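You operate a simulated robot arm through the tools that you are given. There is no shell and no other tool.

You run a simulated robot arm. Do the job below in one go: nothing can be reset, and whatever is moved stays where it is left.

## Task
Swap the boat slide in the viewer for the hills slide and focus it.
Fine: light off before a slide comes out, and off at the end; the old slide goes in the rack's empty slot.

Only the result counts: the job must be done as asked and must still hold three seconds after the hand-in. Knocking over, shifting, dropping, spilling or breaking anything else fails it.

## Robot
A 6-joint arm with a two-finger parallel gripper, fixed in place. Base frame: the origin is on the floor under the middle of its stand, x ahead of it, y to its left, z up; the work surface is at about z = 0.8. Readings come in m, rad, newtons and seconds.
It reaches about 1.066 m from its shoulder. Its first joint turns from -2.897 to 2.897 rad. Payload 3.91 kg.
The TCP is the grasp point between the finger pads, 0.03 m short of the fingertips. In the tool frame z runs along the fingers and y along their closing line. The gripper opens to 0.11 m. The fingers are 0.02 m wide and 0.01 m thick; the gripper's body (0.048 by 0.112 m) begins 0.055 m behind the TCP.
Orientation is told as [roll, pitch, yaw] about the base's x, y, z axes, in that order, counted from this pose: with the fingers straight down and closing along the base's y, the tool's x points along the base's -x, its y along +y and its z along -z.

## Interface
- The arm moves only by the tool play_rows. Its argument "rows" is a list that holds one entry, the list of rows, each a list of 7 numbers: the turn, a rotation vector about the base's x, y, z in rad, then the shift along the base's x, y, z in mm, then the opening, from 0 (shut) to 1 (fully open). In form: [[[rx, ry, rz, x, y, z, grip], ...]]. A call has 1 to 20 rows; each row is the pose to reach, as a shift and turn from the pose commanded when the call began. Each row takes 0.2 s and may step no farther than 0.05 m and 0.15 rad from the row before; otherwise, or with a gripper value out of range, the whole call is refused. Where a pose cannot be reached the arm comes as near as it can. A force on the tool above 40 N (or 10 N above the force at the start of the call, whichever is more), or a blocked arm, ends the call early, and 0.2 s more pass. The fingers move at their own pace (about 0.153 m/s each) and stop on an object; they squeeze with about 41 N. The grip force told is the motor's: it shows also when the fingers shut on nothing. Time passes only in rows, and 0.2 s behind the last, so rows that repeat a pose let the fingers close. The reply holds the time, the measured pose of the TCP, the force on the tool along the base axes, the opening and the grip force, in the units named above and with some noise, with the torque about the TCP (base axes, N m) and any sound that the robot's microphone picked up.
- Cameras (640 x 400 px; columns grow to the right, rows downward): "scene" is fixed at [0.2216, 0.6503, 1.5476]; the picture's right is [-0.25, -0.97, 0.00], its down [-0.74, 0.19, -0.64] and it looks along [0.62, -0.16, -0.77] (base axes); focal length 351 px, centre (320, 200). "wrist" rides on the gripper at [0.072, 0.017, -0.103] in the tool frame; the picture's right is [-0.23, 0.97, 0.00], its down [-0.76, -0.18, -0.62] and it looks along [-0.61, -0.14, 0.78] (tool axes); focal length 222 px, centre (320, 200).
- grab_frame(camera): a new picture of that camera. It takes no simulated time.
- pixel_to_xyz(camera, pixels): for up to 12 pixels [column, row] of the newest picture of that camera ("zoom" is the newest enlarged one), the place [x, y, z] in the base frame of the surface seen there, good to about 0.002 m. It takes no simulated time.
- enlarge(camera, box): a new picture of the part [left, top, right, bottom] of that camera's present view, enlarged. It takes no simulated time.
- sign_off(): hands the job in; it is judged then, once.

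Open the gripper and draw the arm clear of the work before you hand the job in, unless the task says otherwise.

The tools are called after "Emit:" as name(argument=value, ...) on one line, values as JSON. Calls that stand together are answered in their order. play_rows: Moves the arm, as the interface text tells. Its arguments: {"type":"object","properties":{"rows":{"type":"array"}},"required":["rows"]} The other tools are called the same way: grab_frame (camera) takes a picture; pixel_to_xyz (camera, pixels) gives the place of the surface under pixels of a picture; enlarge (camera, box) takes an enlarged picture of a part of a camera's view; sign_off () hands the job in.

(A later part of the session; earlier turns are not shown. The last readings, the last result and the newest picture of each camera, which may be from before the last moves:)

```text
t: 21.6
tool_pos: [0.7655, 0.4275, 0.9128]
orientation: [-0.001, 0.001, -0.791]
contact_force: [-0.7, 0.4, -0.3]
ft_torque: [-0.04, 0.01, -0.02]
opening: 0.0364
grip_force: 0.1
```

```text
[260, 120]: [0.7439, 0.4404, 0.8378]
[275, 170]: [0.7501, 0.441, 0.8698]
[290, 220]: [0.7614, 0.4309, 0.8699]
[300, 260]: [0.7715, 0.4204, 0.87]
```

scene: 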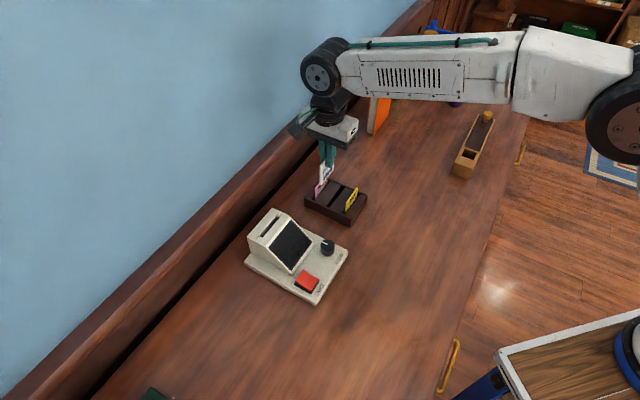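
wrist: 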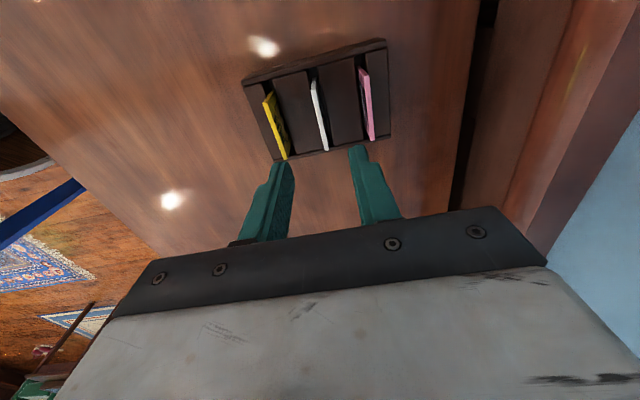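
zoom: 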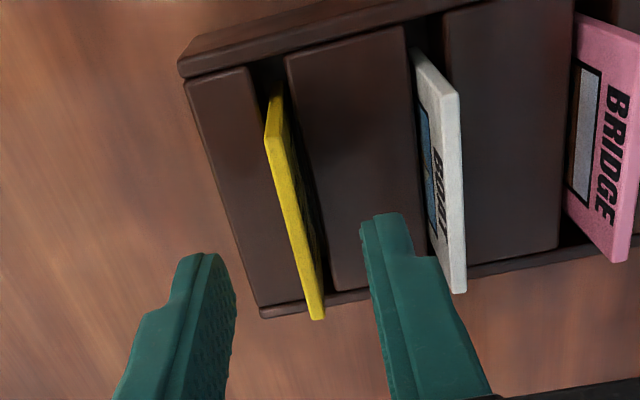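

The hills slide is centred between the fingers (about 0.5 mm off). I go down to the same relative grip height as before and close.

Emit:
play_rows(rows=[[[0, 0, 0, -0.3, -0.3, -15, 0.33], [0, 0, 0, -0.3, -0.3, -28, 0.33], [0, 0, 0, -0.3, -0.3, -34, 0.33], [0, 0, 0, -0.3, -0.3, -34, 0.18], [0, 0, 0, -0.3, -0.3, -34, 0.08], [0, 0, 0, -0.3, -0.3, -34, 0], [0, 0, 0, -0.3, -0.3, -34, 0], [0, 0, 0, -0.3, -0.3, -34, 0]]])

Emit:
enlarge(camera="wrist", box=[240, 60, 420, 220])

Emit:
enlarge(camera="scene", box=[290, 150, 380, 230])

```text
t: 23.4
tool_pos: [0.7657, 0.4277, 0.8781]
orientation: [0.0, 0.0, -0.789]
contact_force: [-0.1, -0.3, 0.2]
ft_torque: [0.03, 0.01, -0.01]
opening: 0.0033
grip_force: 40.9
```

```text
2.50 times, centred on (330, 140) of wrist
```

zoom: 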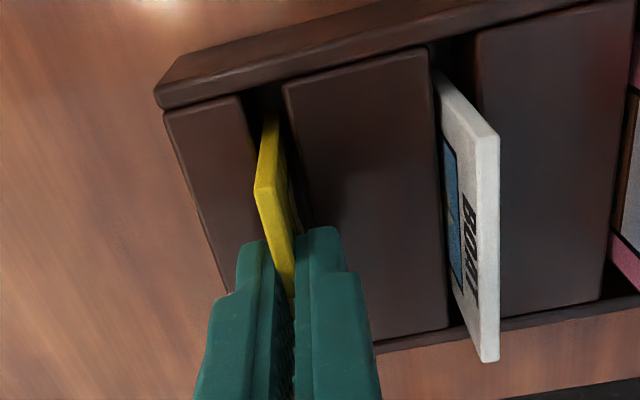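

```text
5.00 times, centred on (335, 190) of scene
```

zoom: 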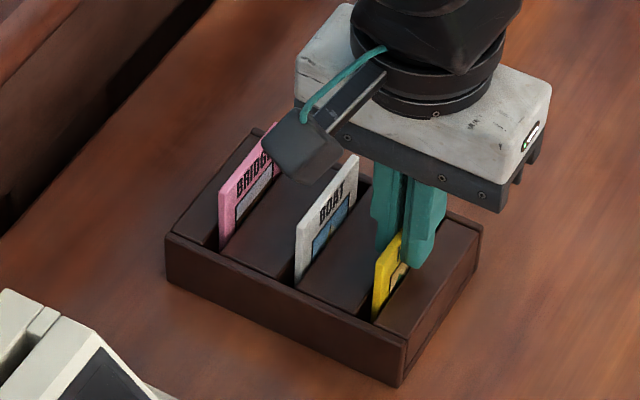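

Hills is gripped (3.3 mm opening, 41 N). I lift it straight up 130 mm.

Emit:
play_rows(rows=[[[0, 0, 0, 0, 0, 8, 0], [0, 0, 0, 0, 0, 18, 0], [0, 0, 0, 0, 0, 30, 0], [0, 0, 0, 0, 0, 50, 0], [0, 0, 0, 0, 0, 80, 0], [0, 0, 0, 0, 0, 110, 0], [0, 0, 0, 0, 0, 137, 0], [0, 0, 0, 0, 0, 137, 0]]])

Emit:
enlarge(camera="scene", box=[280, 120, 400, 230])

```text
t: 25.2
tool_pos: [0.7652, 0.4283, 1.0156]
orientation: [0.0, -0.001, -0.788]
contact_force: [0.4, 0.4, -0.6]
ft_torque: [0.01, -0.02, 0.06]
opening: 0.0033
grip_force: 41.0
```

```text
3.64 times, centred on (340, 175) of scene
```

zoom: 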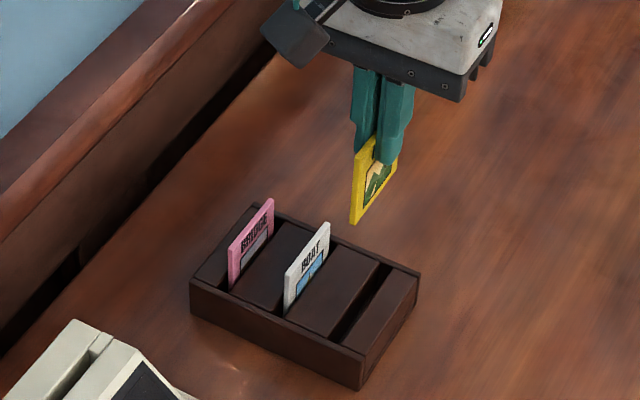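

Hills is out and the other slides stayed put. I carry it to a point beside the viewer's slot, offset so the wrist camera can see the empty slot.

Emit:
play_rows(rows=[[[0, 0, 0, -17, 30, 5, 0], [0, 0, 0, -34, 60, 10, 0], [0, 0, 0, -52, 90, 10, 0], [0, 0, 0, -69, 119, 10, 0], [0, 0, 0, -87, 149, 10, 0], [0, 0, 0.002, -104.1, 178, 10, 0], [0, 0, 0.002, -104.1, 178, 10, 0]]])

Emit:
grab_frame(camera="wrist")

Emit:
enlarge(camera="wrist", box=[290, 40, 430, 180])

```text
t: 26.8
tool_pos: [0.6616, 0.6046, 1.0264]
orientation: [-0.001, 0.0, -0.787]
contact_force: [-0.4, -0.2, -0.6]
ft_torque: [0.02, 0.0, 0.01]
opening: 0.003
grip_force: 41.1
```

```text
taken
```

wrist: 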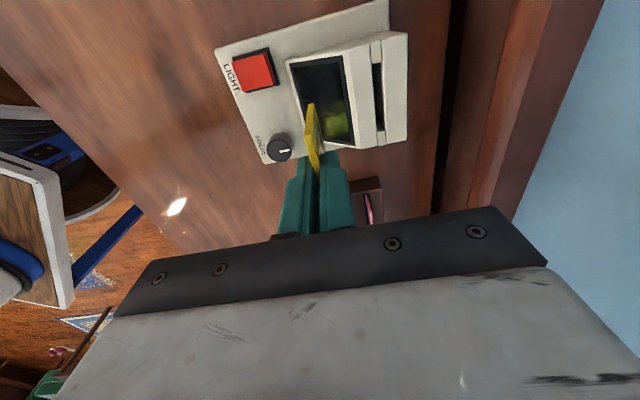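

```text
2.86 times, centred on (360, 110) of wrist
```

zoom: 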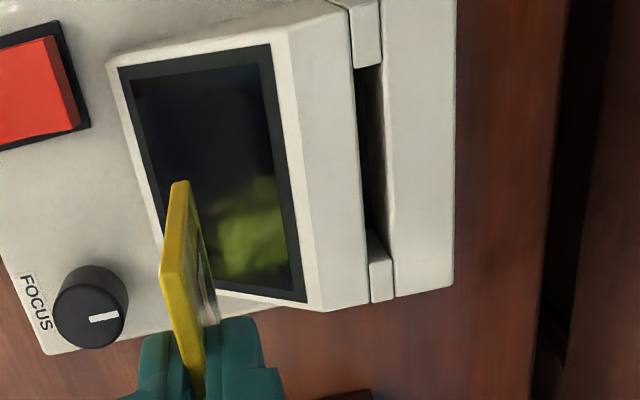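

The empty viewer slot shows clearly at zoom (355–392, 65–265). I measure its rims, ends and inside.

Emit:
pixel_to_xyz(camera="zoom", pixels=[[353, 75], [358, 150], [363, 225], [386, 75], [389, 150], [392, 225], [370, 62], [378, 235], [372, 120], [376, 180], [368, 90], [380, 245]])

Emit:
pixel_to_xyz(camera="zoom", pixels=[[362, 100], [366, 170], [370, 210], [380, 120], [384, 180], [386, 225], [384, 60], [367, 66], [372, 228], [390, 258], [366, 130], [378, 210]])

```text
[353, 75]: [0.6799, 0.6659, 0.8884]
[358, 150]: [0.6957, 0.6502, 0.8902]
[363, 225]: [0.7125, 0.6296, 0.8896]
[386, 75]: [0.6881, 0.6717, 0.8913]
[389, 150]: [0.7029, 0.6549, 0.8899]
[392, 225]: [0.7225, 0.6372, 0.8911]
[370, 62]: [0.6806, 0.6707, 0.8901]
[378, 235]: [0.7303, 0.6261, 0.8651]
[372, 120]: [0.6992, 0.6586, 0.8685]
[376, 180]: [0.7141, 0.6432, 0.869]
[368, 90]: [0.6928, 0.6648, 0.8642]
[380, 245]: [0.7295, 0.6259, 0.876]
```

```text
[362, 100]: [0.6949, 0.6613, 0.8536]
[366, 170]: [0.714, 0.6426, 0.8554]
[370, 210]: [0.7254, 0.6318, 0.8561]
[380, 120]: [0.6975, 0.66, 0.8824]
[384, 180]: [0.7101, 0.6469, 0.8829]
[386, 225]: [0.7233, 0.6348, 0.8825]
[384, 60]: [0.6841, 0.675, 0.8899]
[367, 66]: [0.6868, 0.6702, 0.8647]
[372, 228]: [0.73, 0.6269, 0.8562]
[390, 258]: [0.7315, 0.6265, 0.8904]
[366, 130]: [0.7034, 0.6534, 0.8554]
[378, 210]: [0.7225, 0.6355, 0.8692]
```

The viewer slot spans x+y≈1.3465–1.3575, along-slot 0.012–0.073, floor z≈0.855. I check where the hills slide sits in the fingers using the scene camera.

Emit:
enlarge(camera="scene", box=[240, 160, 320, 230])

```text
5.71 times, centred on (280, 195) of scene
```

zoom: 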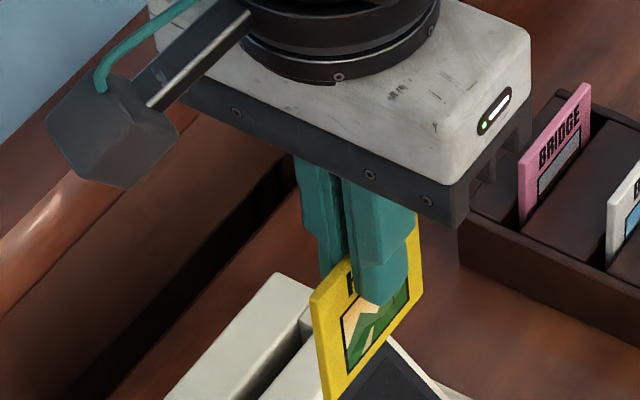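

Emit:
pixel_to_xyz(camera="zoom", pixels=[[314, 302], [318, 330], [327, 380], [333, 396], [420, 250], [421, 285], [417, 235], [345, 388], [415, 305], [320, 296]])

```text
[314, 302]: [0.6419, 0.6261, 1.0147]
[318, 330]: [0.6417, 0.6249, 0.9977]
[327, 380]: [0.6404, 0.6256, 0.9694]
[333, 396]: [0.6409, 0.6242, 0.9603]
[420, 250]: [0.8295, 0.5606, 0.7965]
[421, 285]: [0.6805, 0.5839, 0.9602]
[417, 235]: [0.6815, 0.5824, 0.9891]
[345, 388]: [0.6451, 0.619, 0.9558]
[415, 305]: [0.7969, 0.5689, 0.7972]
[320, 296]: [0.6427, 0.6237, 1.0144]
```

The hills slide is centred on the TCP within 0.5 mm and hangs straight. I move over the slot to (0.7043,0.6470) and lower until the slide's bottom is ~6 mm above the viewer top.

Emit:
play_rows(rows=[[[0, 0, 0, 21, 21, 0, 0], [0, 0, 0, 42.6, 42.0, 0, 0], [0, 0, 0, 42.6, 42.0, -30, 0], [0, 0, 0, 42.6, 42.0, -55, 0], [0, 0, 0, 42.6, 42.0, -61, 0], [0, 0, 0, 42.6, 42.0, -61, 0]]])

Emit:
enlarge(camera="wrist", box=[250, 60, 390, 200])

Emit:
enlarge(camera="scene", box=[230, 170, 320, 250])

```text
t: 28.2
tool_pos: [0.7048, 0.6467, 0.9638]
orientation: [0.001, -0.001, -0.788]
contact_force: [-0.2, -0.8, -1.1]
ft_torque: [0.01, -0.01, -0.05]
opening: 0.0031
grip_force: 41.1
```

```text
2.86 times, centred on (320, 130) of wrist
```

zoom: 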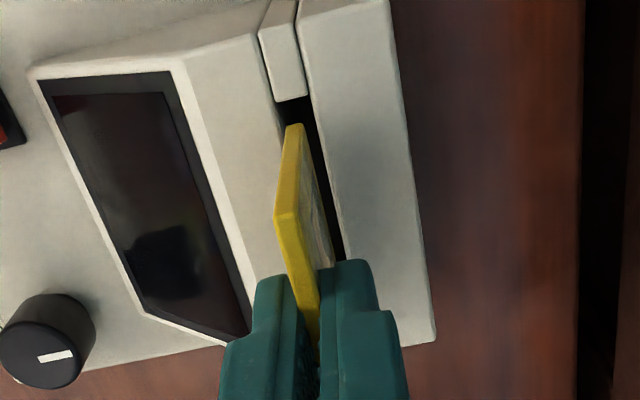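

```text
5.00 times, centred on (275, 210) of scene
```

zoom: 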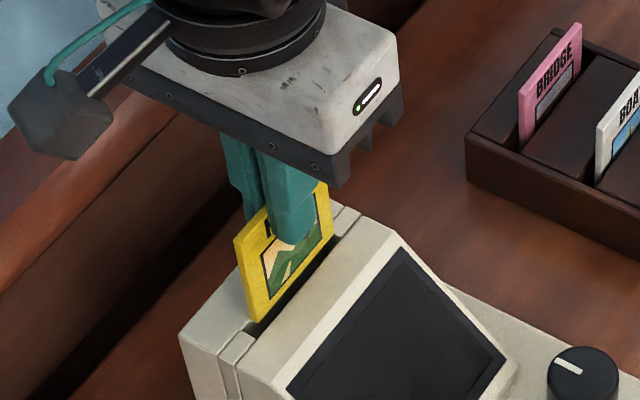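

The slide's bottom lines up with the slot in both views. I lower 12 mm first and check the force before going on.

Emit:
play_rows(rows=[[[0, 0, 0, 0, 0, -3, 0], [0, 0, 0, 0, 0, -6, 0], [0, 0, 0, 0, 0, -9, 0], [0, 0, 0, 0, 0, -12, 0]]])

Emit:
enlarge(camera="wrist", box=[250, 60, 390, 200])

```text
t: 29.2
tool_pos: [0.7039, 0.646, 0.9526]
orientation: [-0.001, -0.001, -0.789]
contact_force: [0.1, -0.3, -0.5]
ft_torque: [0.01, 0.01, -0.03]
opening: 0.0032
grip_force: 41.5
```

```text
2.86 times, centred on (320, 130) of wrist
```

zoom: 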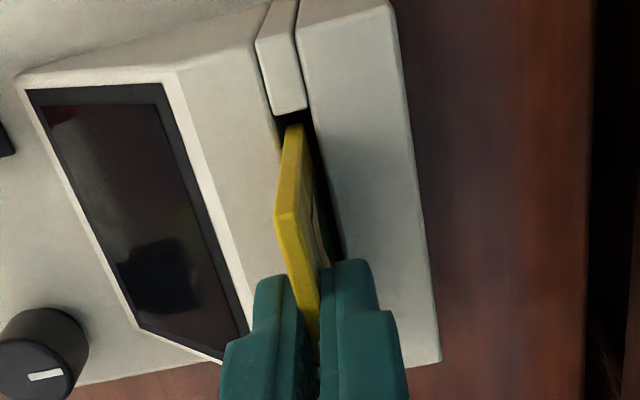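

No force and the slide has entered the slot. I keep lowering, slowing near the floor (expected at TCP z≈0.925).

Emit:
play_rows(rows=[[[0, 0, 0, 0, 0, -5, 0], [0, 0, 0, 0, 0, -10, 0], [0, 0, 0, 0, 0, -15, 0], [0, 0, 0, 0, 0, -20, 0], [0, 0, 0, 0, 0, -24, 0], [0, 0, 0, 0, 0, -26, 0], [0, 0, 0, 0, 0, -26, 0]]])

Emit:
enlarge(camera="scene", box=[230, 170, 320, 250])

```text
t: 30.8
tool_pos: [0.7031, 0.6468, 0.9266]
orientation: [0.001, 0.0, -0.788]
contact_force: [-0.7, -0.1, 0.2]
ft_torque: [0.02, 0.02, 0.03]
opening: 0.0031
grip_force: 41.0
```

```text
5.00 times, centred on (275, 210) of scene
```

zoom: 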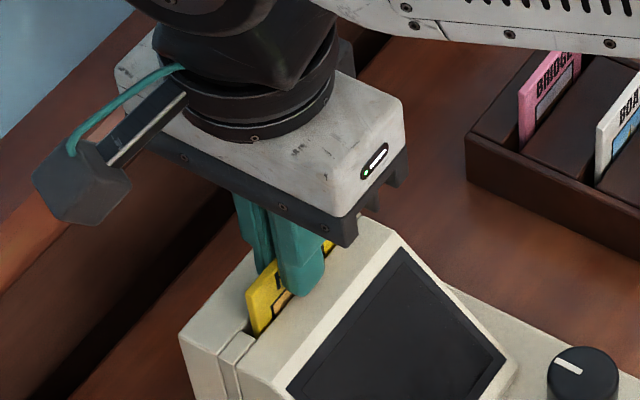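

Nothing touched yet at TCP 0.927. I ease down in 0.5 mm steps to feel the floor.

Emit:
play_rows(rows=[[[0, 0, 0, 0, 0, -0.6, 0], [0, 0, 0, 0, 0, -1.2, 0], [0, 0, 0, 0, 0, -1.7, 0], [0, 0, 0, 0, 0, -1.7, 0]]])

```text
t: 31.8
tool_pos: [0.7037, 0.6473, 0.9255]
orientation: [-0.001, 0.0, -0.788]
contact_force: [-0.1, 0.4, 0.0]
ft_torque: [0.01, 0.02, 0.0]
opening: 0.0031
grip_force: 41.1
```

Still no contact at 0.9253. I go down another 1 mm in small steps.

Emit:
play_rows(rows=[[[0, 0, 0, 0, 0, -0.5, 0], [0, 0, 0, 0, 0, -1.0, 0], [0, 0, 0, 0, 0, -1.0, 0]]])

```text
t: 32.6
tool_pos: [0.7042, 0.6465, 0.9244]
orientation: [-0.001, -0.002, -0.787]
contact_force: [-0.4, -0.9, 4.5]
ft_torque: [0.04, 0.04, 0.0]
opening: 0.0031
grip_force: 40.6
```

4.5 N of contact: the slide is on the floor of the slot. I open the fingers gradually and then rise.

Emit:
play_rows(rows=[[[0, 0, 0, 0, 0, 0, 0.05], [0, 0, 0, 0, 0, 0, 0.1], [0, 0, 0, 0, 0, 0, 0.2], [0, 0, 0, 0, 0, 0, 0.35], [0, 0, 0, 0, 0, 0, 0.35], [0, 0, 0, 0, 0, 20, 0.35], [0, 0, 0, 0, 0, 50, 0.35], [0, 0, 0, 0, 0, 80, 0.35], [0, 0, 0, 0, 0, 80, 0.35]]])

Emit:
enlarge(camera="wrist", box=[240, 40, 400, 200])

Emit:
enlarge(camera="scene", box=[230, 170, 360, 310])

```text
t: 34.6
tool_pos: [0.7036, 0.6473, 1.0038]
orientation: [-0.002, 0.001, -0.787]
contact_force: [-0.2, -0.3, -0.8]
ft_torque: [-0.02, 0.0, 0.03]
opening: 0.0385
grip_force: 0.1
```

```text
2.50 times, centred on (320, 120) of wrist
```

zoom: 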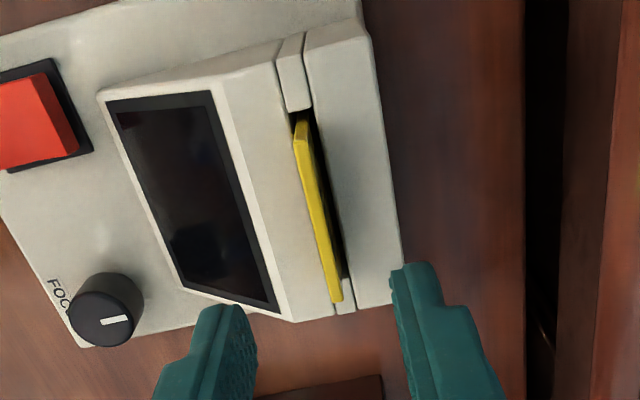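

```text
2.86 times, centred on (295, 240) of scene
```

zoom: 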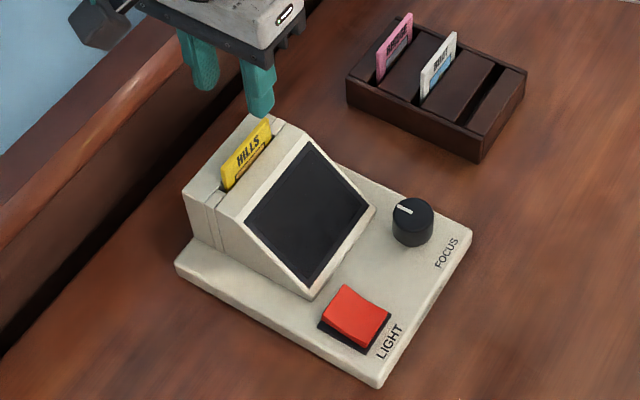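

Hills sits in the viewer like the boat did, boat is in the middle rack slot. Now I close the fingers and move above the back half of the rocker (near the screen) to switch the light on for focusing.

Emit:
play_rows(rows=[[[0, 0, 0, -20, -8, 10, 0.2], [0, 0, 0, -50, -20, 10, 0], [0, 0, 0, -80, -33, 5, 0], [0, 0, 0, -111.1, -45.6, 0, 0], [0, 0, 0, -111.1, -45.6, -20, 0], [0, 0, 0, -111.1, -45.6, -20, 0]]])

Emit:
enlarge(camera="wrist", box=[270, 30, 470, 190])

Emit:
enlarge(camera="scene", box=[240, 200, 352, 308])

```text
t: 36.0
tool_pos: [0.5928, 0.6015, 0.9835]
orientation: [-0.001, 0.0, -0.787]
contact_force: [0.2, 0.4, 0.6]
ft_torque: [0.01, 0.0, 0.02]
opening: 0.0
grip_force: 37.8
```

```text
2.50 times, centred on (370, 110) of wrist
```

zoom: 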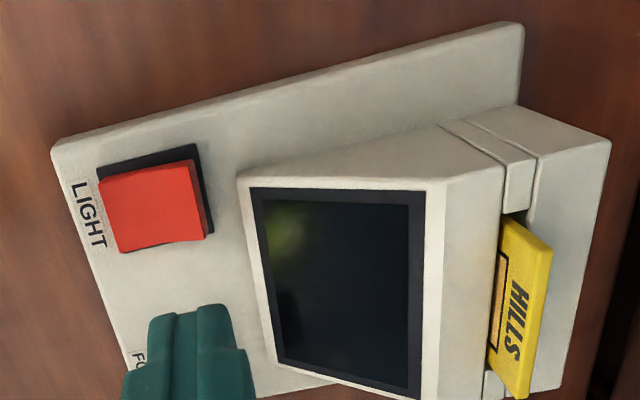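

```text
3.70 times, centred on (296, 254) of scene
```

zoom: 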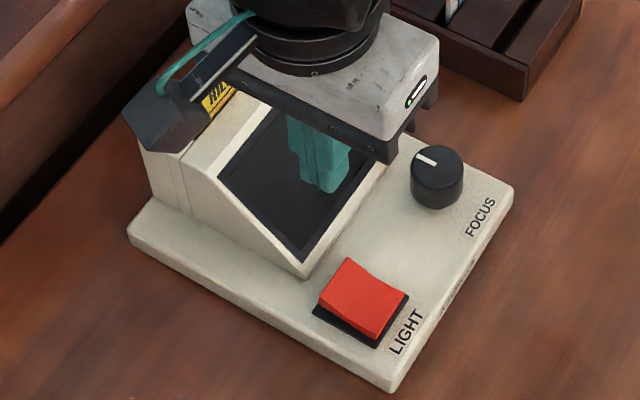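

I measure the rocker's edges again in the scene view, in its present off position.

Emit:
pixel_to_xyz(camera="zoom", pixels=[[347, 262], [323, 293], [335, 277], [375, 332], [404, 293], [362, 297], [350, 275], [330, 300]])

Emit:
grab_frame(camera="wrist")

Emit:
pixel_to_xyz(camera="wrist", pixels=[[312, 103], [346, 95], [351, 120], [320, 128], [330, 112], [348, 108]])

```text
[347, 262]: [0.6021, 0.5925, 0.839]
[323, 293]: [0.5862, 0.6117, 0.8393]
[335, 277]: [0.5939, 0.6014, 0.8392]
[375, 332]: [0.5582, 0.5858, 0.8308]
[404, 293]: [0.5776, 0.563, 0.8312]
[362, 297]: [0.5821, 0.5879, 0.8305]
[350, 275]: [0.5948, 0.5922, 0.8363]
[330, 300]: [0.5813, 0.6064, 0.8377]
```

```text
taken
```

wrist: 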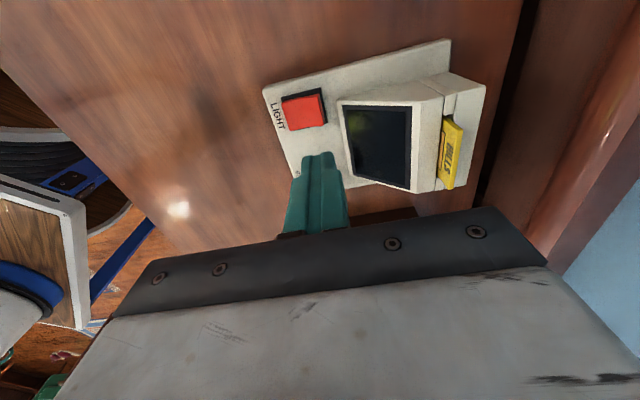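

```text
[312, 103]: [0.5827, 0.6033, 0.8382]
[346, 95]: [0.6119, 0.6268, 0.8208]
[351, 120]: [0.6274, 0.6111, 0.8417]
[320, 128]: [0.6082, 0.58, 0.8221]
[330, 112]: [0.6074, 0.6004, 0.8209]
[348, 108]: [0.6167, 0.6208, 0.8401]
```

The back edge is now the high one (z≈0.839, near (0.594,0.602)). I go down to just above it and then press in small steps.

Emit:
play_rows(rows=[[[0, 0, 0, 0, 0, -40, 0], [0, 0, 0, 0, 0, -80, 0], [0, 0, 0, 0, 0, -105, 0], [0, 0, 0, 0, 0, -111, 0], [0, 0, 0, 0, 0, -114, 0], [0, 0, 0, 0, 0, -116, 0], [0, 0, 0, 0, 0, -118, 0], [0, 0, 0, 0, 0, -120, 0], [0, 0, 0, 0, 0, -121, 0]]])

Emit:
grab_frame(camera="wrist")

```text
t: 38.0
tool_pos: [0.593, 0.6014, 0.864]
orientation: [0.0, 0.0, -0.786]
contact_force: [-2.8, -3.8, 14.9]
ft_torque: [-0.05, 0.01, -0.05]
opening: 0.0
grip_force: 38.1
```

```text
taken
```

wrist: 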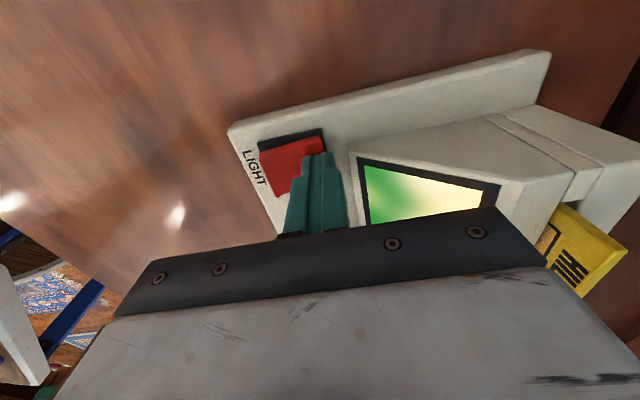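

The light is on and a blurred hills picture shows. I lift off the rocker and look at the whole viewer.

Emit:
play_rows(rows=[[[0, 0, 0, 0, 0, 10, 0], [0, 0, 0, 0, 0, 45, 0], [0, 0, 0, 0, 0, 90, 0], [0, 0, 0, 0, 0, 130, 0], [0, 0, 0, 0, 0, 130, 0]]])

Emit:
enlarge(camera="wrist", box=[260, 30, 500, 200])

Emit:
enlarge(camera="scene", box=[240, 200, 352, 308])

```text
t: 39.2
tool_pos: [0.5929, 0.6024, 0.9936]
orientation: [-0.001, 0.0, -0.788]
contact_force: [0.2, 0.2, -1.0]
ft_torque: [-0.01, 0.01, 0.0]
opening: 0.0
grip_force: 37.3
```

```text
2.35 times, centred on (380, 115) of wrist
```

zoom: 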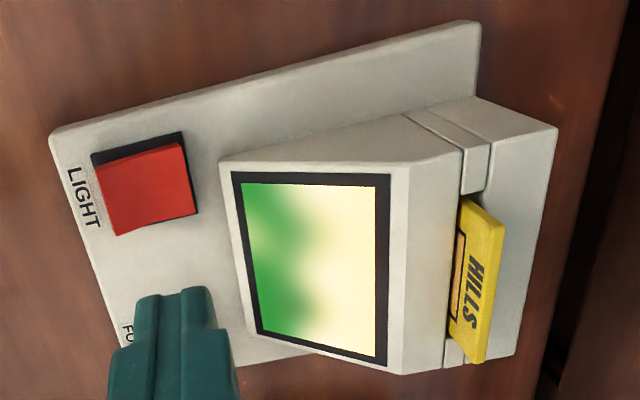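

```text
3.70 times, centred on (296, 254) of scene
```

zoom: 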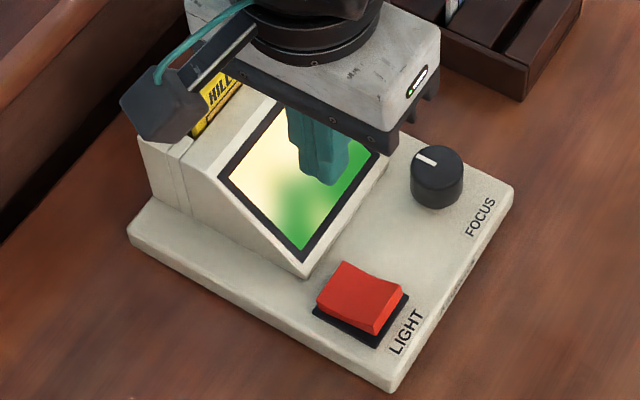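

The knob is fully in view in the scene enlargement. I zoom on it to find its centre, rim and pointer.

Emit:
enlarge(camera="scene", box=[305, 230, 345, 265])

```text
11.43 times, centred on (325, 248) of scene
```

zoom: 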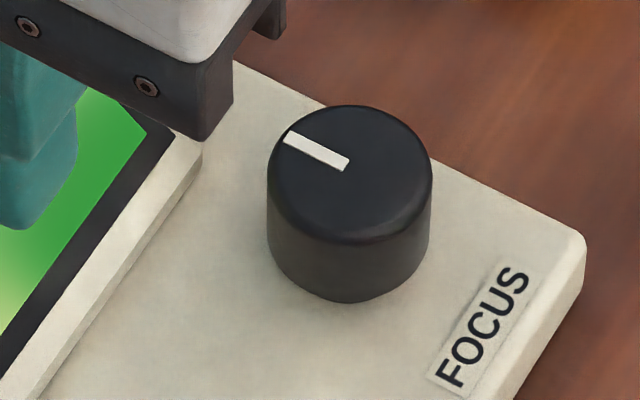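

Emit:
pixel_to_xyz(camera="zoom", pixels=[[280, 165], [420, 170], [350, 112], [350, 225], [350, 170], [290, 140], [343, 166], [300, 210], [400, 210], [300, 125], [400, 130], [345, 295]])

Emit:
pixel_to_xyz(camera="zoom", pixels=[[190, 150], [150, 200], [60, 320], [260, 90], [320, 105], [270, 300], [430, 300], [560, 250], [240, 200], [440, 160], [100, 300], [200, 145]])

```text
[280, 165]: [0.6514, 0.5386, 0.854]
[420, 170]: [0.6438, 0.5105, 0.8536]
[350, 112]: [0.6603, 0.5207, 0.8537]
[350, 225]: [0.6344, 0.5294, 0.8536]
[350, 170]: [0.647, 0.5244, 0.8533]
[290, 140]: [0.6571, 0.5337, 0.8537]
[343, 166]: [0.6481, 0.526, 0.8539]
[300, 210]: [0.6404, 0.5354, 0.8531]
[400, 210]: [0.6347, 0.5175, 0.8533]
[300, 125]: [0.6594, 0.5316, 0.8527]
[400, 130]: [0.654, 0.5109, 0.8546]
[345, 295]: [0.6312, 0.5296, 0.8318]
```

```text
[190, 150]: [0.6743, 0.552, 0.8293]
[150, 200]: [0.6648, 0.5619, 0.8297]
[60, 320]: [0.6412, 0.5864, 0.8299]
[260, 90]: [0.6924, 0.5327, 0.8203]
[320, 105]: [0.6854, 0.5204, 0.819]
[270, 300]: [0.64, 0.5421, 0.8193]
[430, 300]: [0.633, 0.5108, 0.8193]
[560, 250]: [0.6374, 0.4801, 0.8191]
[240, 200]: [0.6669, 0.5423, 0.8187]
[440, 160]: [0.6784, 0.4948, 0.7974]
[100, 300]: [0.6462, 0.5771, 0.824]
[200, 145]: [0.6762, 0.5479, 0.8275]
```

Knob: centre ≈(0.6475,0.5248), radius ≈17 mm, top z 0.8537, pointer toward the back of the viewer (~43°). I move above it with the fingers open to ~45 mm and check alignment before going down.

Emit:
play_rows(rows=[[[0, 0, 0, 18, -25, 0, 0.2], [0, 0, 0, 36, -50, 0, 0.41], [0, 0, 0, 54.3, -76.6, 0, 0.41], [0, 0, 0, 54.3, -76.6, -40, 0.41], [0, 0, 0, 54.3, -76.6, -85, 0.41], [0, 0, 0, 54.3, -76.6, -85, 0.41]]])

Emit:
enlarge(camera="wrist", box=[220, 40, 440, 220])

Emit:
enlarge(camera="scene", box=[240, 200, 352, 308])

```text
t: 40.6
tool_pos: [0.6477, 0.5245, 0.907]
orientation: [-0.001, -0.001, -0.788]
contact_force: [0.1, 0.9, -0.7]
ft_torque: [-0.01, 0.0, 0.0]
opening: 0.0448
grip_force: 0.1
```

```text
2.22 times, centred on (330, 130) of wrist
```

zoom: 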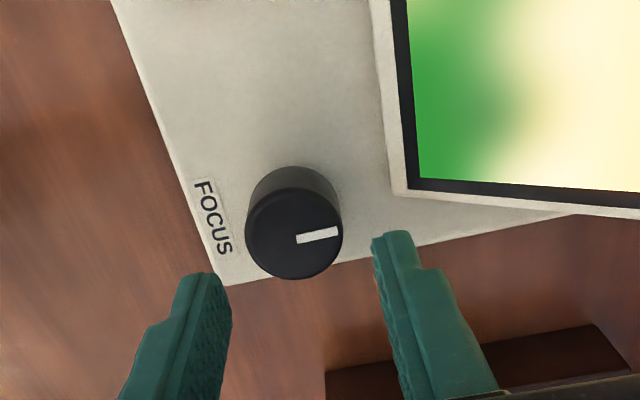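

```text
3.70 times, centred on (296, 254) of scene
```

zoom: 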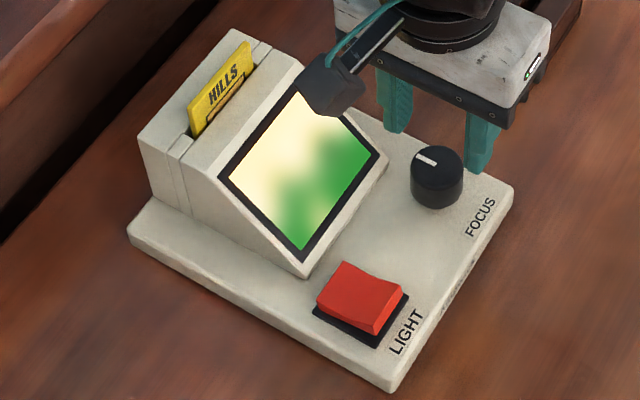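

Screen and knob are both visible. I confirm the knob's centre from this closer wrist view.

Emit:
enlarge(camera="wrist", box=[280, 100, 380, 180])

```text
5.00 times, centred on (330, 140) of wrist
```

zoom: 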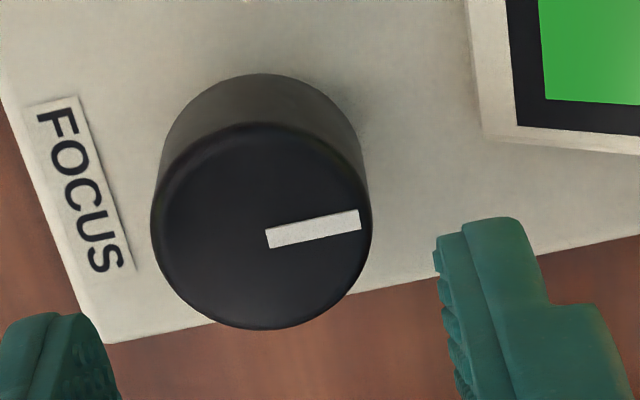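

Emit:
pixel_to_xyz(camera="zoom", pixels=[[162, 225], [362, 225], [265, 137], [262, 318], [263, 227], [190, 165], [340, 165], [190, 290], [335, 290], [268, 240], [357, 220], [480, 140]])

```text
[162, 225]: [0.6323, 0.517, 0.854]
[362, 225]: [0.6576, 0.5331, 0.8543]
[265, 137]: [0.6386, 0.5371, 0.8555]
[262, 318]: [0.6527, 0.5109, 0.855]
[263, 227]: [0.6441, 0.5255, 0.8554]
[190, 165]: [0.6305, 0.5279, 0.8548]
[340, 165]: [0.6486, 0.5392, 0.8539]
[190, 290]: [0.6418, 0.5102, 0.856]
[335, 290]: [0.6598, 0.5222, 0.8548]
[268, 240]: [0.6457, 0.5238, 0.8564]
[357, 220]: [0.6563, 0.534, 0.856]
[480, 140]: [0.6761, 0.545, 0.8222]
```

Wrist and scene estimates differ by 2 mm in x; I use the mean (0.6463,0.5246). I go down beside the knob (tips at z≈0.831) and close gently.

Emit:
play_rows(rows=[[[0, 0, 0, -1.2, -0.2, -20, 0.41], [0, 0, 0, -1.2, -0.2, -38, 0.41], [0, 0, 0, -1.2, -0.2, -47.3, 0.41], [0, 0, 0, -1.2, -0.2, -47.3, 0.41]]])

Emit:
enlarge(camera="wrist", box=[220, 60, 440, 240])

Emit:
enlarge(camera="scene", box=[240, 200, 352, 308])

```text
t: 41.6
tool_pos: [0.6463, 0.524, 0.8602]
orientation: [-0.001, 0.0, -0.786]
contact_force: [-1.2, -0.1, 0.4]
ft_torque: [-0.03, -0.02, -0.03]
opening: 0.0452
grip_force: 0.1
```

```text
2.22 times, centred on (330, 150) of wrist
```

zoom: 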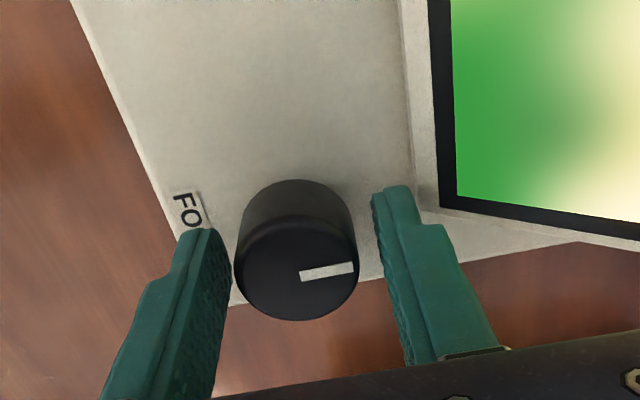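

```text
3.70 times, centred on (296, 254) of scene
```

zoom: 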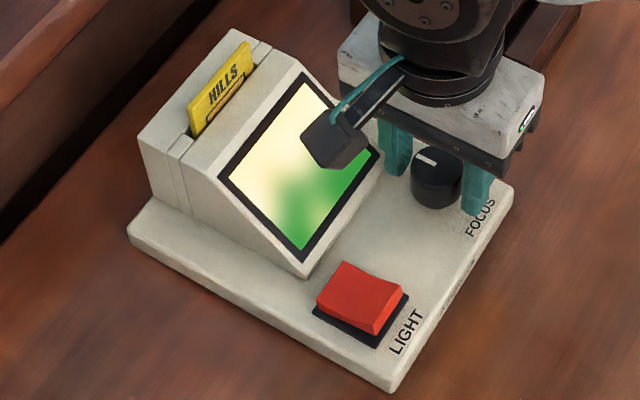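

The knob is centred in the closing direction; along the other axis it looks ~1 mm toward the camera side, so I nudge by (-0.6,+0.6) mm, then close in stages and watch the force.

Emit:
play_rows(rows=[[[0, 0, 0, -0.6, 0.6, 0, 0.36], [0, 0, 0, -0.6, 0.6, 0, 0.33], [0, 0, 0, -0.6, 0.6, 0, 0.31], [0, 0, 0, -0.6, 0.6, 0, 0.29], [0, 0, 0, -0.6, 0.6, 0, 0.29]]])

Emit:
enlarge(camera="wrist", box=[220, 60, 440, 240])

```text
t: 42.8
tool_pos: [0.6446, 0.5244, 0.8598]
orientation: [-0.001, 0.001, -0.787]
contact_force: [-4.6, -5.2, -0.9]
ft_torque: [0.27, -0.35, 0.02]
opening: 0.0332
grip_force: 40.6
```

```text
2.22 times, centred on (330, 150) of wrist
```

zoom: 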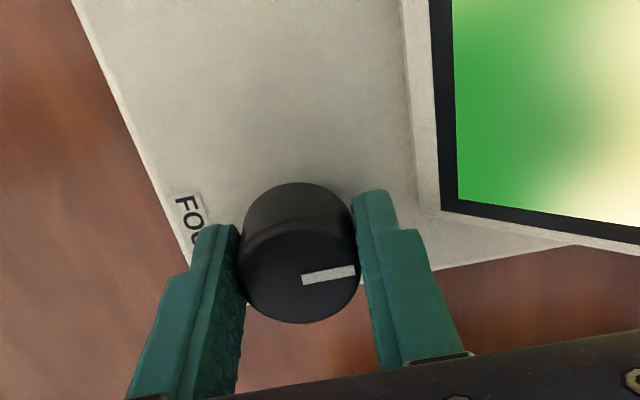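

Gripped at 33.2 mm; a -n side force of ~7 N says the knob axis is slightly toward the front. I shift the tool by small steps (-0.35,-0.35) to relieve it.

Emit:
play_rows(rows=[[[0, 0, 0, -0.3, -0.3, 0, 0.29], [0, 0, 0, -0.5, -0.5, 0, 0.29], [0, 0, 0, -0.5, -0.5, 0, 0.29]]])

```text
t: 43.6
tool_pos: [0.6444, 0.5246, 0.8606]
orientation: [0.0, 0.0, -0.786]
contact_force: [0.7, 1.9, -0.5]
ft_torque: [-0.37, 0.37, 0.0]
opening: 0.0336
grip_force: 41.6
```

The side force is now under 2 N, so the axis is at about (0.6452,0.5247). I turn the knob +0.3 rad (counter-clockwise) and compare the picture.

Emit:
play_rows(rows=[[[0, 0, 0.07, 0, 0, 0, 0.27], [0, 0, 0.15, 0, 0, 0, 0.27], [0, 0, 0.22, 0, 0, 0, 0.27], [0, 0, 0.3, 0, 0, 0, 0.27], [0, 0, 0.3, 0, 0, 0, 0.27]]])

Emit:
enlarge(camera="scene", box=[240, 200, 352, 308])

Emit:
grab_frame(camera="wrist")

```text
t: 44.8
tool_pos: [0.644, 0.5244, 0.8611]
orientation: [0.0, 0.0, -0.486]
contact_force: [-4.0, -3.2, 5.5]
ft_torque: [-0.46, 0.63, -0.57]
opening: 0.0332
grip_force: 41.1
```

```text
3.70 times, centred on (296, 254) of scene
```

zoom: 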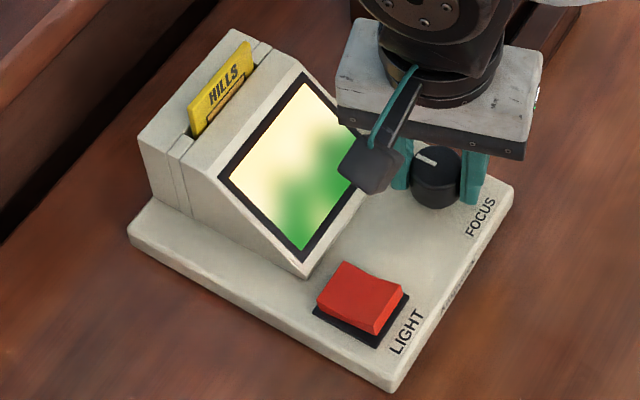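

```text
taken
```

wrist: 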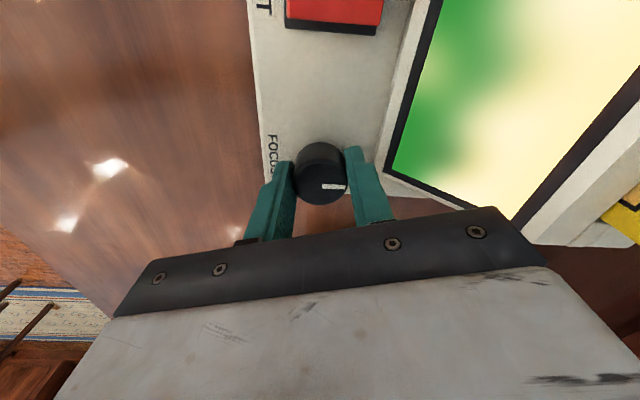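

The pointer still looks aligned with the gripper in the wrist view, with -0.57 N·m of reaction. I zoom on knob and screen to see whether it turned and which way the blur went.

Emit:
enlarge(camera="scene", box=[270, 215, 345, 275])

Emit:
enlarge(camera="wrist", box=[260, 100, 400, 240])

```text
6.67 times, centred on (308, 245) of scene
```

zoom: 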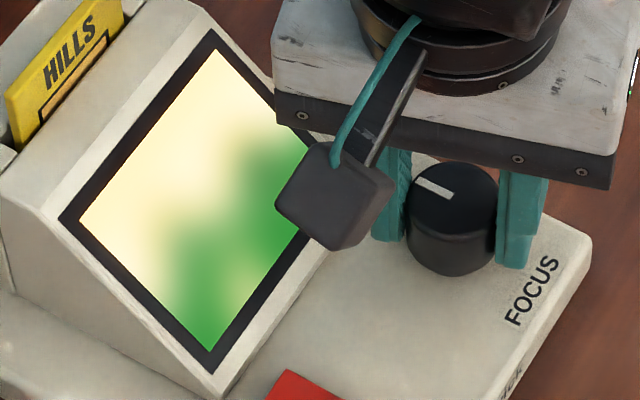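

```text
2.86 times, centred on (330, 170) of wrist
```

zoom: 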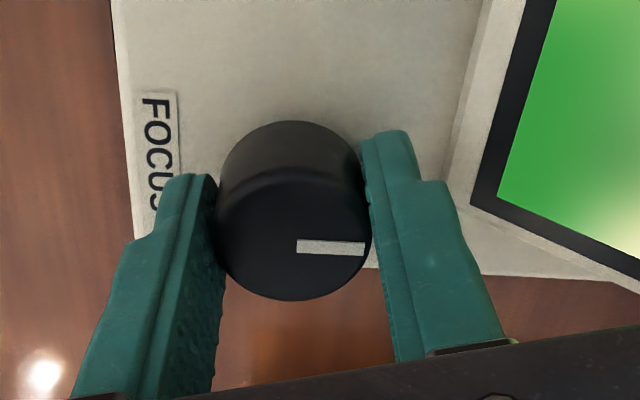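

The pointer hardly turned while the gripper did, so the knob slipped or is near a stop this way. I measure its direction in the wrist zoom.

Emit:
pixel_to_xyz(camera="zoom", pixels=[[300, 244], [360, 247], [330, 245], [298, 242], [363, 249], [294, 240]])

Emit:
enlarge(camera="scene", box=[305, 230, 345, 265])

Emit:
pixel_to_xyz(camera="zoom", pixels=[[290, 140], [343, 166], [350, 170], [285, 135], [318, 152]])

```text
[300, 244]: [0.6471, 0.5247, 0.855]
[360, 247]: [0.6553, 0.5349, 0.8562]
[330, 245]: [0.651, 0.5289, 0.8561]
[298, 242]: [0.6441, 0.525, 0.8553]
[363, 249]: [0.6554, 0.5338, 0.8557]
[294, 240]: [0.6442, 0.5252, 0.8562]
```

```text
11.43 times, centred on (325, 248) of scene
```

zoom: 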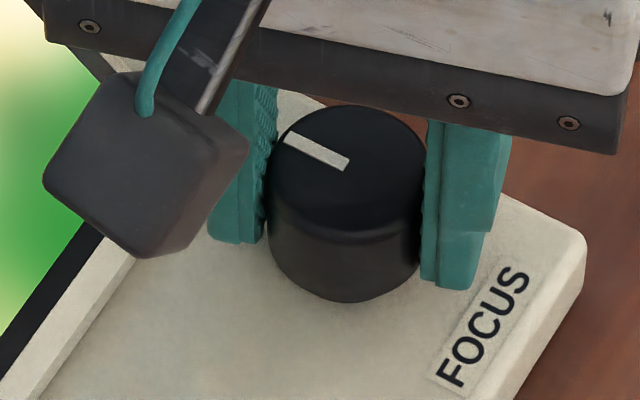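

```text
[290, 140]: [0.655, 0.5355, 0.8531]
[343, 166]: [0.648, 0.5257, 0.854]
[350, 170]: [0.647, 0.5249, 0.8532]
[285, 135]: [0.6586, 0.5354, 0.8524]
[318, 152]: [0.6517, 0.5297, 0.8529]
```

The pointer is in exactly the same place: it is at a stop (or slipping) counter-clockwise. I turn the gripper the other way, back by 0.3 rad, and check again.

Emit:
play_rows(rows=[[[0, 0, -0.05, 0, 0, 0, 0.2], [0, 0, -0.1, 0, 0, 0, 0.2], [0, 0, -0.15, 0, 0, 0, 0.2], [0, 0, -0.2, 0, 0, 0, 0.2], [0, 0, -0.25, 0, 0, 0, 0.2], [0, 0, -0.3, 0, 0, 0, 0.2], [0, 0, -0.3, 0, 0, 0, 0.2]]])

Emit:
enlarge(camera="scene", box=[270, 215, 345, 275])

Emit:
enlarge(camera="wrist", box=[260, 40, 460, 220])

```text
t: 46.4
tool_pos: [0.6454, 0.5243, 0.8605]
orientation: [0.0, 0.0, -0.787]
contact_force: [1.9, -0.1, 1.9]
ft_torque: [-0.58, 0.55, -0.01]
opening: 0.0329
grip_force: 41.2
```

```text
6.67 times, centred on (308, 245) of scene
```

zoom: 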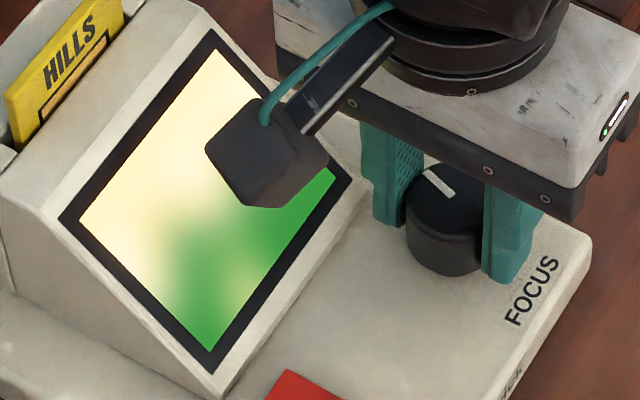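

```text
2.22 times, centred on (360, 130) of wrist
```

zoom: 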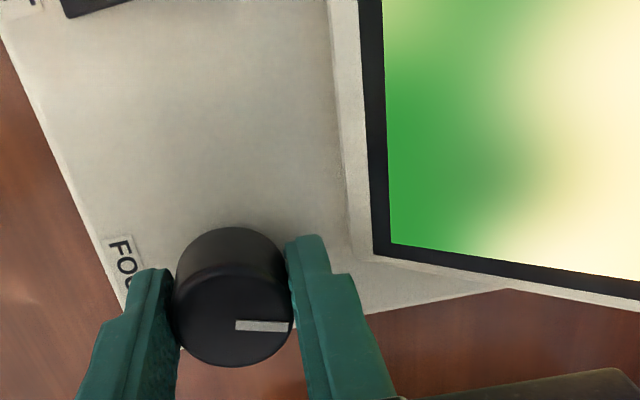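

Clockwise turns freely: the pointer in the scene moved from (415,180)–(453,198) to (426,171)–(453,195). I continue clockwise by 0.45 rad and look again.

Emit:
play_rows(rows=[[[0, 0, -0.08, 0.2, 0.2, 0, 0.2], [0, 0, -0.16, 0.2, 0.2, 0, 0.2], [0, 0, -0.24, 0.2, 0.2, 0, 0.2], [0, 0, -0.32, 0.2, 0.2, 0, 0.2], [0, 0, -0.4, 0.2, 0.2, 0, 0.2], [0, 0, -0.45, 0.2, 0.2, 0, 0.2], [0, 0, -0.45, 0.2, 0.2, 0, 0.2]]])

Emit:
enlarge(camera="scene", box=[270, 215, 345, 275])

Emit:
enlarge(camera="wrist", box=[260, 20, 500, 220])

```text
t: 48.0
tool_pos: [0.6453, 0.5242, 0.8613]
orientation: [0.0, -0.001, -1.237]
contact_force: [7.7, 1.8, 3.9]
ft_torque: [-0.29, 0.3, -0.02]
opening: 0.0333
grip_force: 40.5
```

```text
6.67 times, centred on (308, 245) of scene
```

zoom: 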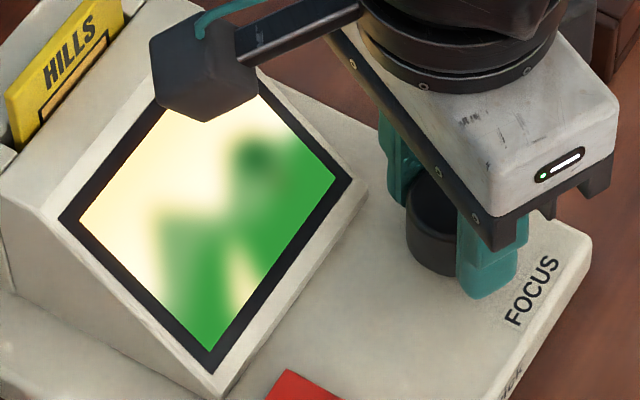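

```text
2.00 times, centred on (380, 120) of wrist
```

zoom: 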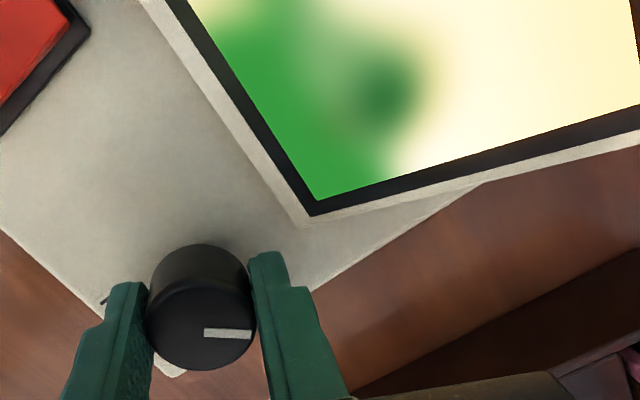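

The picture is getting sharper clockwise. The side force (7.7 N along the closing line) tells me the axis is nearer (0.6465,0.5236), so I open slightly, re-centre and close again before turning further.

Emit:
play_rows(rows=[[[0, 0, 0, 0, 0, 0, 0.37], [0, 0, 0, 0, 0, 0, 0.37], [0, 0, 0, 1.1, -1.3, 0, 0.37], [0, 0, 0, 1.1, -1.3, 0, 0.33], [0, 0, 0, 1.1, -1.3, 0, 0.3], [0, 0, 0, 1.1, -1.3, 0, 0.27], [0, 0, 0, 1.1, -1.3, 0, 0.25]]])

Emit:
enlarge(camera="scene", box=[270, 215, 345, 275])

```text
t: 49.6
tool_pos: [0.6449, 0.523, 0.8602]
orientation: [0.0, -0.001, -1.238]
contact_force: [-4.4, -1.3, -0.7]
ft_torque: [0.24, -0.42, -0.03]
opening: 0.0336
grip_force: 40.9
```

```text
6.67 times, centred on (308, 245) of scene
```

zoom: 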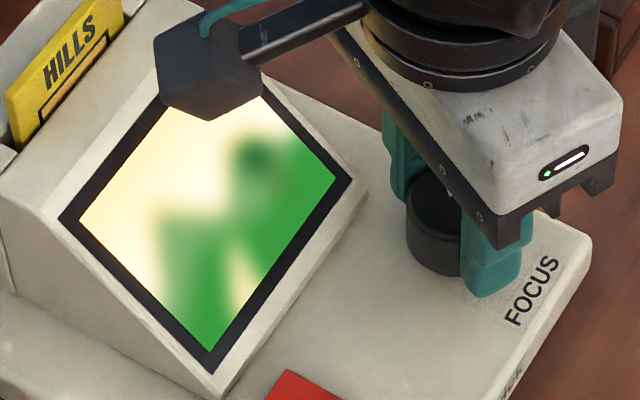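

Re-gripped with about -4.5 N along the closing line; I relieve 0.2 mm and turn 0.3 rad more clockwise.

Emit:
play_rows(rows=[[[0, 0, 0, -0.2, -0.1, 0, 0.2], [0, 0, -0.08, -0.2, -0.1, 0, 0.2], [0, 0, -0.16, -0.2, -0.1, 0, 0.2], [0, 0, -0.24, -0.2, -0.1, 0, 0.2], [0, 0, -0.3, -0.2, -0.1, 0, 0.2], [0, 0, -0.3, -0.2, -0.1, 0, 0.2]]])

Emit:
enlarge(camera="scene", box=[270, 215, 345, 275])

Emit:
enlarge(camera="wrist", box=[260, 20, 500, 220])

```text
t: 51.0
tool_pos: [0.6466, 0.5229, 0.8601]
orientation: [0.001, 0.002, -1.538]
contact_force: [-4.1, 2.0, 0.3]
ft_torque: [-0.28, 0.44, -0.01]
opening: 0.0335
grip_force: 40.7
```

```text
6.67 times, centred on (308, 245) of scene
```

zoom: 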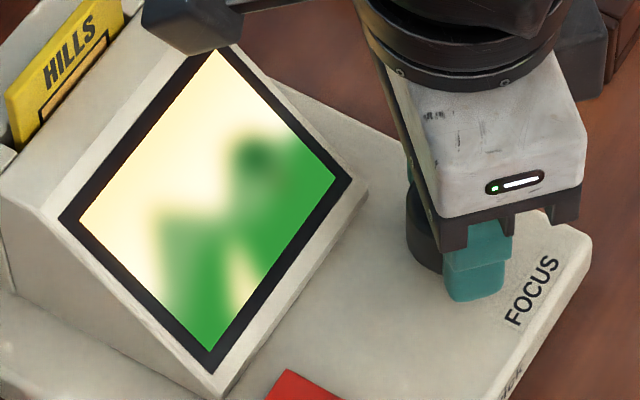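

```text
2.00 times, centred on (380, 120) of wrist
```

zoom: 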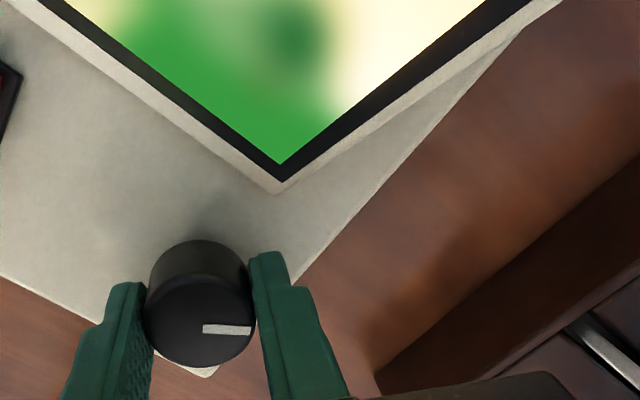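

The picture looks the same as before this last turn, which may mean I passed the sharpest point. I turn back 0.15 rad and compare.

Emit:
play_rows(rows=[[[0, 0, 0.05, 0, 0, 0, 0.2], [0, 0, 0.1, 0, 0, 0, 0.2], [0, 0, 0.15, 0, 0, 0, 0.2], [0, 0, 0.15, 0, 0, 0, 0.2]]])

Emit:
enlarge(camera="scene", box=[270, 215, 345, 275])

Emit:
enlarge(camera="wrist", box=[260, 20, 500, 220])

```text
t: 52.0
tool_pos: [0.6459, 0.5228, 0.8602]
orientation: [0.0, -0.001, -1.386]
contact_force: [-6.1, 1.4, 0.4]
ft_torque: [-0.18, 0.84, -0.01]
opening: 0.0333
grip_force: 41.2
```

```text
6.67 times, centred on (308, 245) of scene
```

zoom: 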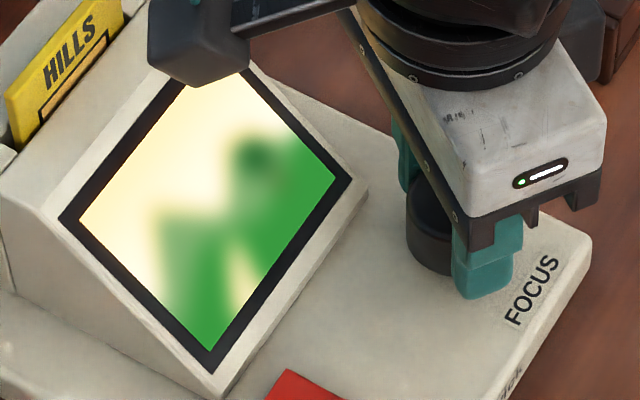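

```text
2.00 times, centred on (380, 120) of wrist
```

zoom: 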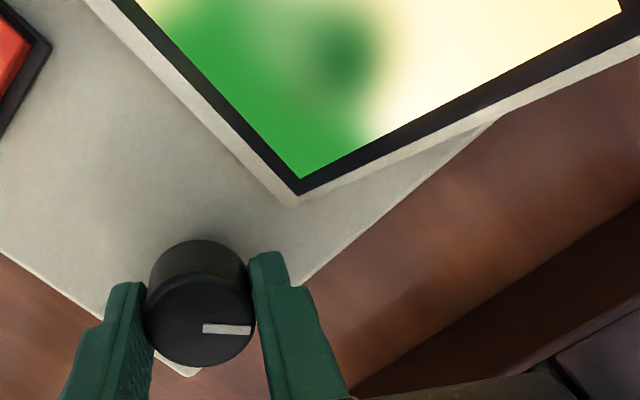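

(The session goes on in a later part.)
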